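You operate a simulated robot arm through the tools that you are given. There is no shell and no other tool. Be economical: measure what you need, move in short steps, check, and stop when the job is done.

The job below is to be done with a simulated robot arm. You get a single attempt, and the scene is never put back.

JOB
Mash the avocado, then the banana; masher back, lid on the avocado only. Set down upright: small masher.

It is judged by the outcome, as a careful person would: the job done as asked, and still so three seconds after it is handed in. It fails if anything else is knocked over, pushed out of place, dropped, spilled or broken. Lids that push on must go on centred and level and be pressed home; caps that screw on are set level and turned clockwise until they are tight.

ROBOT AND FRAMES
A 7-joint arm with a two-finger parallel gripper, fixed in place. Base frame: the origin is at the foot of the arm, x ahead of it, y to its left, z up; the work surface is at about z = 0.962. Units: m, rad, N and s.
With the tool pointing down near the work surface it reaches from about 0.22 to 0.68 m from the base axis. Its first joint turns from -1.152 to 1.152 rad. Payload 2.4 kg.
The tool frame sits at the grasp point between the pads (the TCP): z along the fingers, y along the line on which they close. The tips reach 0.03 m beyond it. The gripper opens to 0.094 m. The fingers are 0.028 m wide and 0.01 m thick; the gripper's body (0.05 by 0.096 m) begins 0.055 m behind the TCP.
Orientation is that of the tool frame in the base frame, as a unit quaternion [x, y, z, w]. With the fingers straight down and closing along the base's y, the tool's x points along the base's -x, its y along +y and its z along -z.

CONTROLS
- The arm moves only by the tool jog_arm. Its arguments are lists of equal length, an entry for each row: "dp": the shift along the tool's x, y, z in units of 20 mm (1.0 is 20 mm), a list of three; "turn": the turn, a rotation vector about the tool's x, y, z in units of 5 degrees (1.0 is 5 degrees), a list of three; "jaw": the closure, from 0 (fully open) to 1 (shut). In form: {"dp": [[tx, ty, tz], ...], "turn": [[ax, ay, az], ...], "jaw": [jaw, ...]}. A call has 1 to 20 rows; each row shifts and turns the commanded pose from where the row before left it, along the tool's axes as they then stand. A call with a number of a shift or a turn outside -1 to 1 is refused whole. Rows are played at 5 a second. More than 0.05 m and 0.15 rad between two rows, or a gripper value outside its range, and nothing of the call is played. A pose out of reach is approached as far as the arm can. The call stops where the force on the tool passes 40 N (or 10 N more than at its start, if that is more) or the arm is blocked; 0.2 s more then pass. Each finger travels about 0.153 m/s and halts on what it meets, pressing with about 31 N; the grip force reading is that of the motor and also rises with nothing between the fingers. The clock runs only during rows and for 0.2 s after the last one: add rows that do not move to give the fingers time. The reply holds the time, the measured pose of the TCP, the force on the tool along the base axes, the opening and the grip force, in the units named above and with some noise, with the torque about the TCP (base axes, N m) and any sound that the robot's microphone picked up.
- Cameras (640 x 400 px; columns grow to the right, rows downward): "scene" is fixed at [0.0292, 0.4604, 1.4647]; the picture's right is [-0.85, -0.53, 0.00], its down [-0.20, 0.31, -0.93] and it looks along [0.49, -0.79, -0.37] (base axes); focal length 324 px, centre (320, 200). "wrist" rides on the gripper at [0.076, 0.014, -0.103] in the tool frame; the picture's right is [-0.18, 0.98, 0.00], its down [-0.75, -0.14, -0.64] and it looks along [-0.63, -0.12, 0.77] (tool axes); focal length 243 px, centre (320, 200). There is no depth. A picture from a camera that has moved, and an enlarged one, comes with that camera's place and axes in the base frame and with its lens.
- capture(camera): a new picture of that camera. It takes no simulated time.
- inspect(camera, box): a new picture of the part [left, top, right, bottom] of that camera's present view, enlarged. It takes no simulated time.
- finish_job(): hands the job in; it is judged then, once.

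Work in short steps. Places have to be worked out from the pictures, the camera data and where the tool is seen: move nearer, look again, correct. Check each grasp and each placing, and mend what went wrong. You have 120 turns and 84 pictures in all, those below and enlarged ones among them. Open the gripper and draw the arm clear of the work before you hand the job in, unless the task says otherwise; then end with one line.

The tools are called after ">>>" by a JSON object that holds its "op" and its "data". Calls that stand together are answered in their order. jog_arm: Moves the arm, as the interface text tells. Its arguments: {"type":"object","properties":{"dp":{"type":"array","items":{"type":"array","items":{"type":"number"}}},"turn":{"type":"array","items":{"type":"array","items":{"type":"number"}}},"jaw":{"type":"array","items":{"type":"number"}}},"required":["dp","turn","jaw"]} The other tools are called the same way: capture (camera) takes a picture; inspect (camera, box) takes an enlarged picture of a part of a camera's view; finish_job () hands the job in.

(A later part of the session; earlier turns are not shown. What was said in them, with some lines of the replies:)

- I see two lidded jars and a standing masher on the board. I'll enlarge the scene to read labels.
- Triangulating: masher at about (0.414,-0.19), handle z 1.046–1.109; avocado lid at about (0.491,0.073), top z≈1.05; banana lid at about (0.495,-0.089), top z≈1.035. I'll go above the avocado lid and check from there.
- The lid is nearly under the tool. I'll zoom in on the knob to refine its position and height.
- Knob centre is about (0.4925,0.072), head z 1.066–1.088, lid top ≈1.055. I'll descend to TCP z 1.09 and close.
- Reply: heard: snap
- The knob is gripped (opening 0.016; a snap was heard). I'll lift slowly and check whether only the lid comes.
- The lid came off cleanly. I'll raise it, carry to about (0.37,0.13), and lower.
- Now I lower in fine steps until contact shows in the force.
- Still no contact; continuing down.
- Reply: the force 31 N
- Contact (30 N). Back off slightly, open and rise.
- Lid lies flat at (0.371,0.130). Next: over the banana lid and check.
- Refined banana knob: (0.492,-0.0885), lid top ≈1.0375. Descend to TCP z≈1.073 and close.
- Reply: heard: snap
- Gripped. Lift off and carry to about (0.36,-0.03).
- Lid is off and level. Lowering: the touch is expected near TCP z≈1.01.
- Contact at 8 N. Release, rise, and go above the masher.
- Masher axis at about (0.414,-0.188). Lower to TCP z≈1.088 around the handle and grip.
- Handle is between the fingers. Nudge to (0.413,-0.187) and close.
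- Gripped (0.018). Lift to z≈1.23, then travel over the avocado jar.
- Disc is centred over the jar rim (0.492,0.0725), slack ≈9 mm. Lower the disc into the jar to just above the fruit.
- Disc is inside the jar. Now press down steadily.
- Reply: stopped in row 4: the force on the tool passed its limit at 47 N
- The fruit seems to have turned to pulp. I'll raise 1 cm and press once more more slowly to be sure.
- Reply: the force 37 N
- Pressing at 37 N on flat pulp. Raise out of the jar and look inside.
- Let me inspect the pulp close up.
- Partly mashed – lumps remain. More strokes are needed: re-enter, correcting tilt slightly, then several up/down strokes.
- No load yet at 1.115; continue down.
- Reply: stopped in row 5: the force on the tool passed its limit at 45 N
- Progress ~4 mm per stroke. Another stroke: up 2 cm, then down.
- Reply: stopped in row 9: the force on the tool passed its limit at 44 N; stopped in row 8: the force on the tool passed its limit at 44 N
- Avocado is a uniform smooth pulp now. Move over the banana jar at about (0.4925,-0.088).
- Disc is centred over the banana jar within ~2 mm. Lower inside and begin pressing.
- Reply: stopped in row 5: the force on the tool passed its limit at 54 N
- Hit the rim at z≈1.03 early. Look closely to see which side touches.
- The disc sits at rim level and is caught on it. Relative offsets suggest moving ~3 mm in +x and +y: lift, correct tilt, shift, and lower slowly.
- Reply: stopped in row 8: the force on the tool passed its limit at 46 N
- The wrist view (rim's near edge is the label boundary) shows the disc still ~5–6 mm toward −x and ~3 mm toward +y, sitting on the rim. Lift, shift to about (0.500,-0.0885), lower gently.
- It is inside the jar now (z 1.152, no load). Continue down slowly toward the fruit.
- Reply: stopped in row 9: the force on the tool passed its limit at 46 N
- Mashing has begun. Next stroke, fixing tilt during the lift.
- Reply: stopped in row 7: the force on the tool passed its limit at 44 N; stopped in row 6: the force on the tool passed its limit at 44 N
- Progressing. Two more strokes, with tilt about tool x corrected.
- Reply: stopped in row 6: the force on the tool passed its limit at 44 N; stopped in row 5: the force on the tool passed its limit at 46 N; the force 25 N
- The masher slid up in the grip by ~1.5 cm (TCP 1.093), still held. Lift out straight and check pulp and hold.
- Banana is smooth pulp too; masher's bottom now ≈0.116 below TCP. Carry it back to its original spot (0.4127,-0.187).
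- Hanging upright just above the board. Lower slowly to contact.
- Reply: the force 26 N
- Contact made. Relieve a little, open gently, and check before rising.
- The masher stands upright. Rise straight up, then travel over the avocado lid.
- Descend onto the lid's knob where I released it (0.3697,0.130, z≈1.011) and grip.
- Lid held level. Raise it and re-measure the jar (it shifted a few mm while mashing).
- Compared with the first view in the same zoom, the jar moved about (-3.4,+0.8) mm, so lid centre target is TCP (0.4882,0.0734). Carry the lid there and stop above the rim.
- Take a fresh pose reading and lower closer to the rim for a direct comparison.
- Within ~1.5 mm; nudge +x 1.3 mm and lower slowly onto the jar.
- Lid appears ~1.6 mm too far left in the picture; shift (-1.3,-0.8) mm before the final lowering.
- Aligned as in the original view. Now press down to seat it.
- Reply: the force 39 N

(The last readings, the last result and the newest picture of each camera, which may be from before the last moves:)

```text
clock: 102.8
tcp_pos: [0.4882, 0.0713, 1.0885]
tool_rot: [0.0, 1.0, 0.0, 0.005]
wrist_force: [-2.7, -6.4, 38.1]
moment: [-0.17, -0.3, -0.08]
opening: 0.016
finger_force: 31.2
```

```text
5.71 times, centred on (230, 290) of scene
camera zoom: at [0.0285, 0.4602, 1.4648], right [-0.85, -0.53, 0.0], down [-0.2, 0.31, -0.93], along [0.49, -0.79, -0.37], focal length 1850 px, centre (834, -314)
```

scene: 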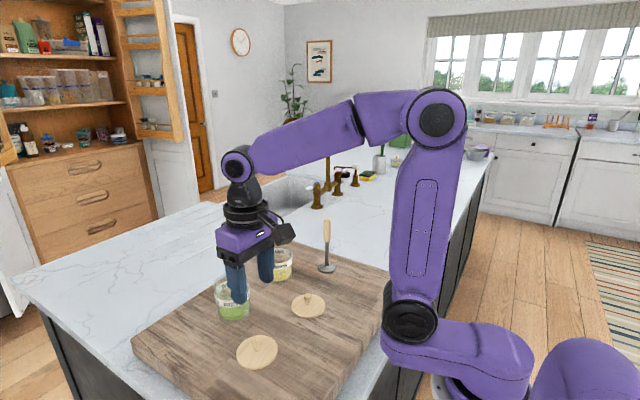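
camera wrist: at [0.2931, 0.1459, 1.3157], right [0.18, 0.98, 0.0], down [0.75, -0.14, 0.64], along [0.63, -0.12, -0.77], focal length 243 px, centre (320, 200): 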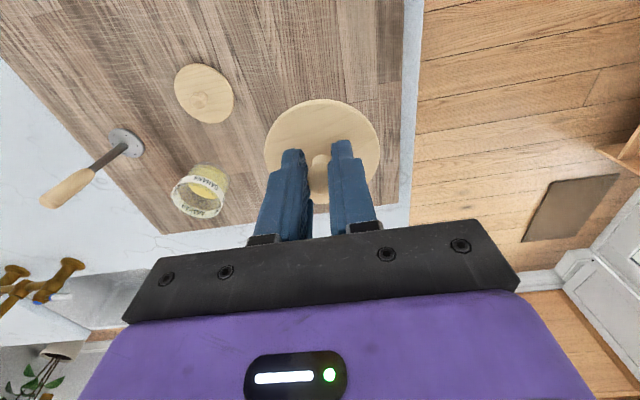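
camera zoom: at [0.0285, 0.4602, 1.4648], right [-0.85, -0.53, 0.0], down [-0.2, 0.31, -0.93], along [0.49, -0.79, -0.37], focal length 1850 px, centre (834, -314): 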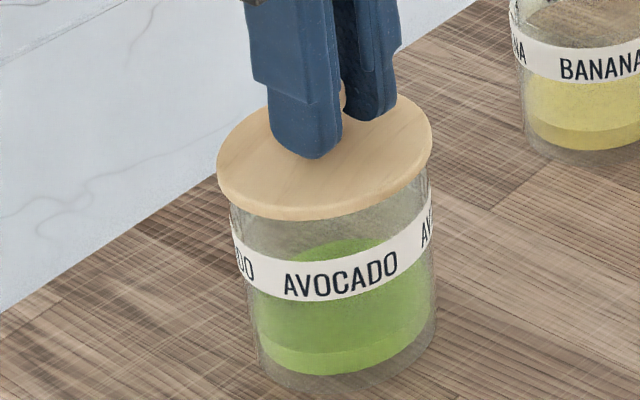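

Pressed with 38 N; the lid-to-label gap matches or beats the original. Relieve, release, rise and check.

>>> {"op": "jog_arm", "data": {"dp": [[0, 0, -0.1], [0, 0, 0], [0, 0, 0], [0, 0, 0], [0, 0, -0.5], [0, 0, -0.9], [0, 0, -0.9], [0, 0, -0.9], [0, 0, -0.9], [0, 0, 0]], "turn": [[0, 0, 0], [0, 0, 0], [0, 0, 0], [0, 0, 0], [0, 0, 0], [0, 0, 0], [0, 0, 0], [0, 0, 0], [0, 0, 0], [0, 0, 0]], "jaw": [1, 1, 0.4, 0.4, 0.4, 0.4, 0.4, 0.4, 0.4, 0.4]}}

>>> {"op": "inspect", "data": {"camera": "scene", "box": [195, 255, 265, 325]}}

>>> {"op": "inspect", "data": {"camera": "wrist", "box": [250, 40, 390, 170]}}

```text
clock: 105.0
tcp_pos: [0.4875, 0.073, 1.1716]
tool_rot: [0.0, 1.0, 0.0, 0.0]
wrist_force: [0.7, 0.2, 0.7]
moment: [-0.01, 0.04, 0.05]
opening: 0.0567
finger_force: 0.1
heard: snap
```

```text
5.71 times, centred on (230, 290) of scene
camera zoom: at [0.0292, 0.4604, 1.4647], right [-0.85, -0.53, 0.0], down [-0.2, 0.31, -0.93], along [0.49, -0.79, -0.37], focal length 1850 px, centre (834, -314)
```

zoom: 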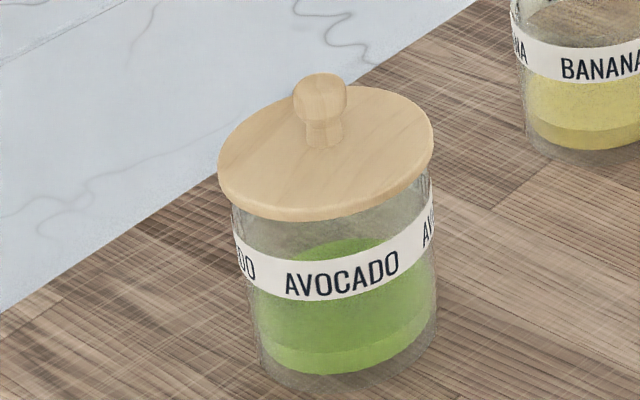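

```text
3.08 times, centred on (320, 105) of wrist
camera zoom: at [0.411, 0.0879, 1.2736], right [0.18, 0.98, 0.0], down [0.75, -0.14, 0.64], along [0.63, -0.12, -0.77], focal length 746 px, centre (320, 492)
```

zoom: 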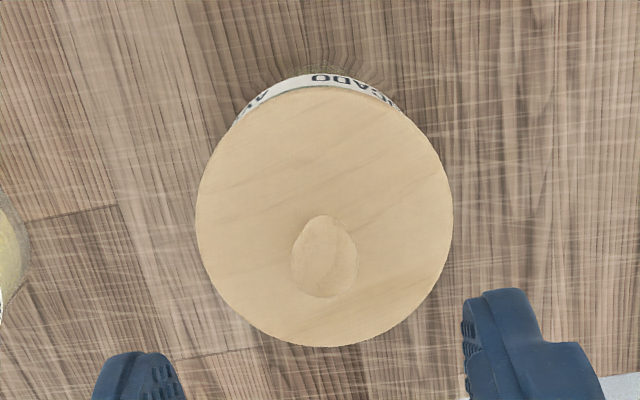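

A snap was heard and the lid sits level and centred like at the start. Draw the arm clear and check the whole scene.

>>> {"op": "jog_arm", "data": {"dp": [[0, 0, -1], [0, 0, -1], [0, 0, -1], [0, 0, -1], [0, 0, -1], [0, 0, -1], [0, 0, -1], [0.8, -0.8, 0], [0.8, -0.8, 0], [0.8, -0.8, 0], [0.8, -0.8, 0], [0.8, -0.8, 0], [0.8, -0.8, 0], [0, 0, 0]], "turn": [[0, 0, 0], [0, 0, 0], [0, 0, 0], [0, 0, 0], [0, 0, 0], [0, 0, 0], [0, 0, 0], [0, 0, 0], [0, 0, 0], [0, 0, 0], [0, 0, 0], [0, 0, 0], [0, 0, 0], [0, 0, 0]], "jaw": [0.2, 0, 0, 0, 0, 0, 0, 0, 0, 0, 0, 0, 0, 0]}}

>>> {"op": "inspect", "data": {"camera": "scene", "box": [180, 190, 380, 370]}}

>>> {"op": "capture", "data": {"camera": "wrist"}}

```text
clock: 108.0
tcp_pos: [0.3923, -0.0231, 1.3108]
tool_rot: [0.0, 1.0, -0.001, 0.0]
wrist_force: [-0.4, -1.1, -0.2]
moment: [-0.02, 0.02, 0.01]
opening: 0.0939
finger_force: 0.0
```

```text
2.22 times, centred on (280, 280) of scene
camera zoom: at [0.0292, 0.4604, 1.4647], right [-0.85, -0.53, 0.0], down [-0.2, 0.31, -0.93], along [0.49, -0.79, -0.37], focal length 720 px, centre (409, 22)
```

zoom: 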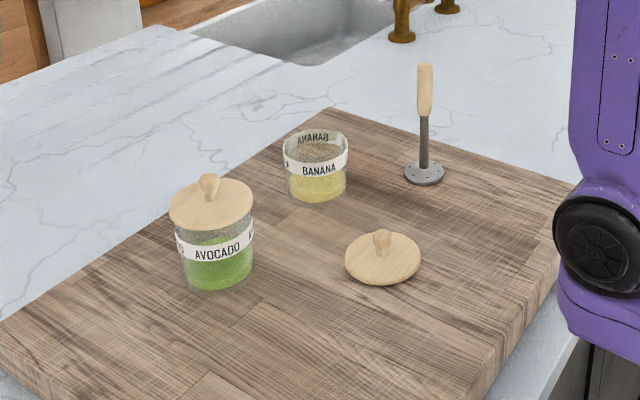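

```text
16 pictures are left
camera wrist: at [0.3157, -0.0075, 1.4133], right [0.18, 0.98, 0.0], down [0.75, -0.14, 0.64], along [0.63, -0.12, -0.77], focal length 243 px, centre (320, 200)
```

wrist: 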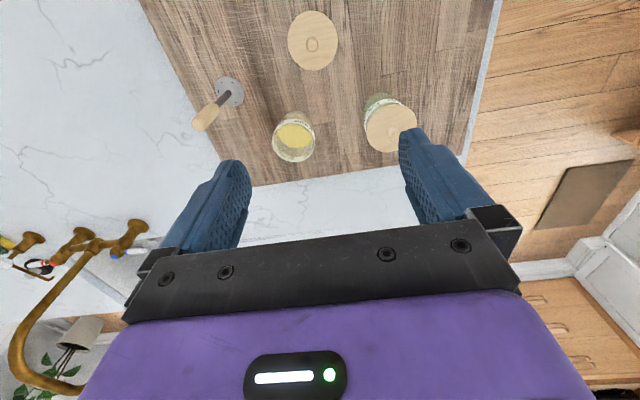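

Both fruits are mashed, the masher stands upright in its place, the avocado jar is lidded and the banana jar is open. Handing in.

>>> {"op": "finish_job", "data": {}}

```text
The job is handed in.
```

The job is handed in: the avocado and then the banana were mashed to smooth pulp, the small masher is back upright where it stood, and the lid is pressed home on the avocado only. The banana lid lies on the board, and the avocado jar sits about 3 mm from its original position, pushed there by the mashing.
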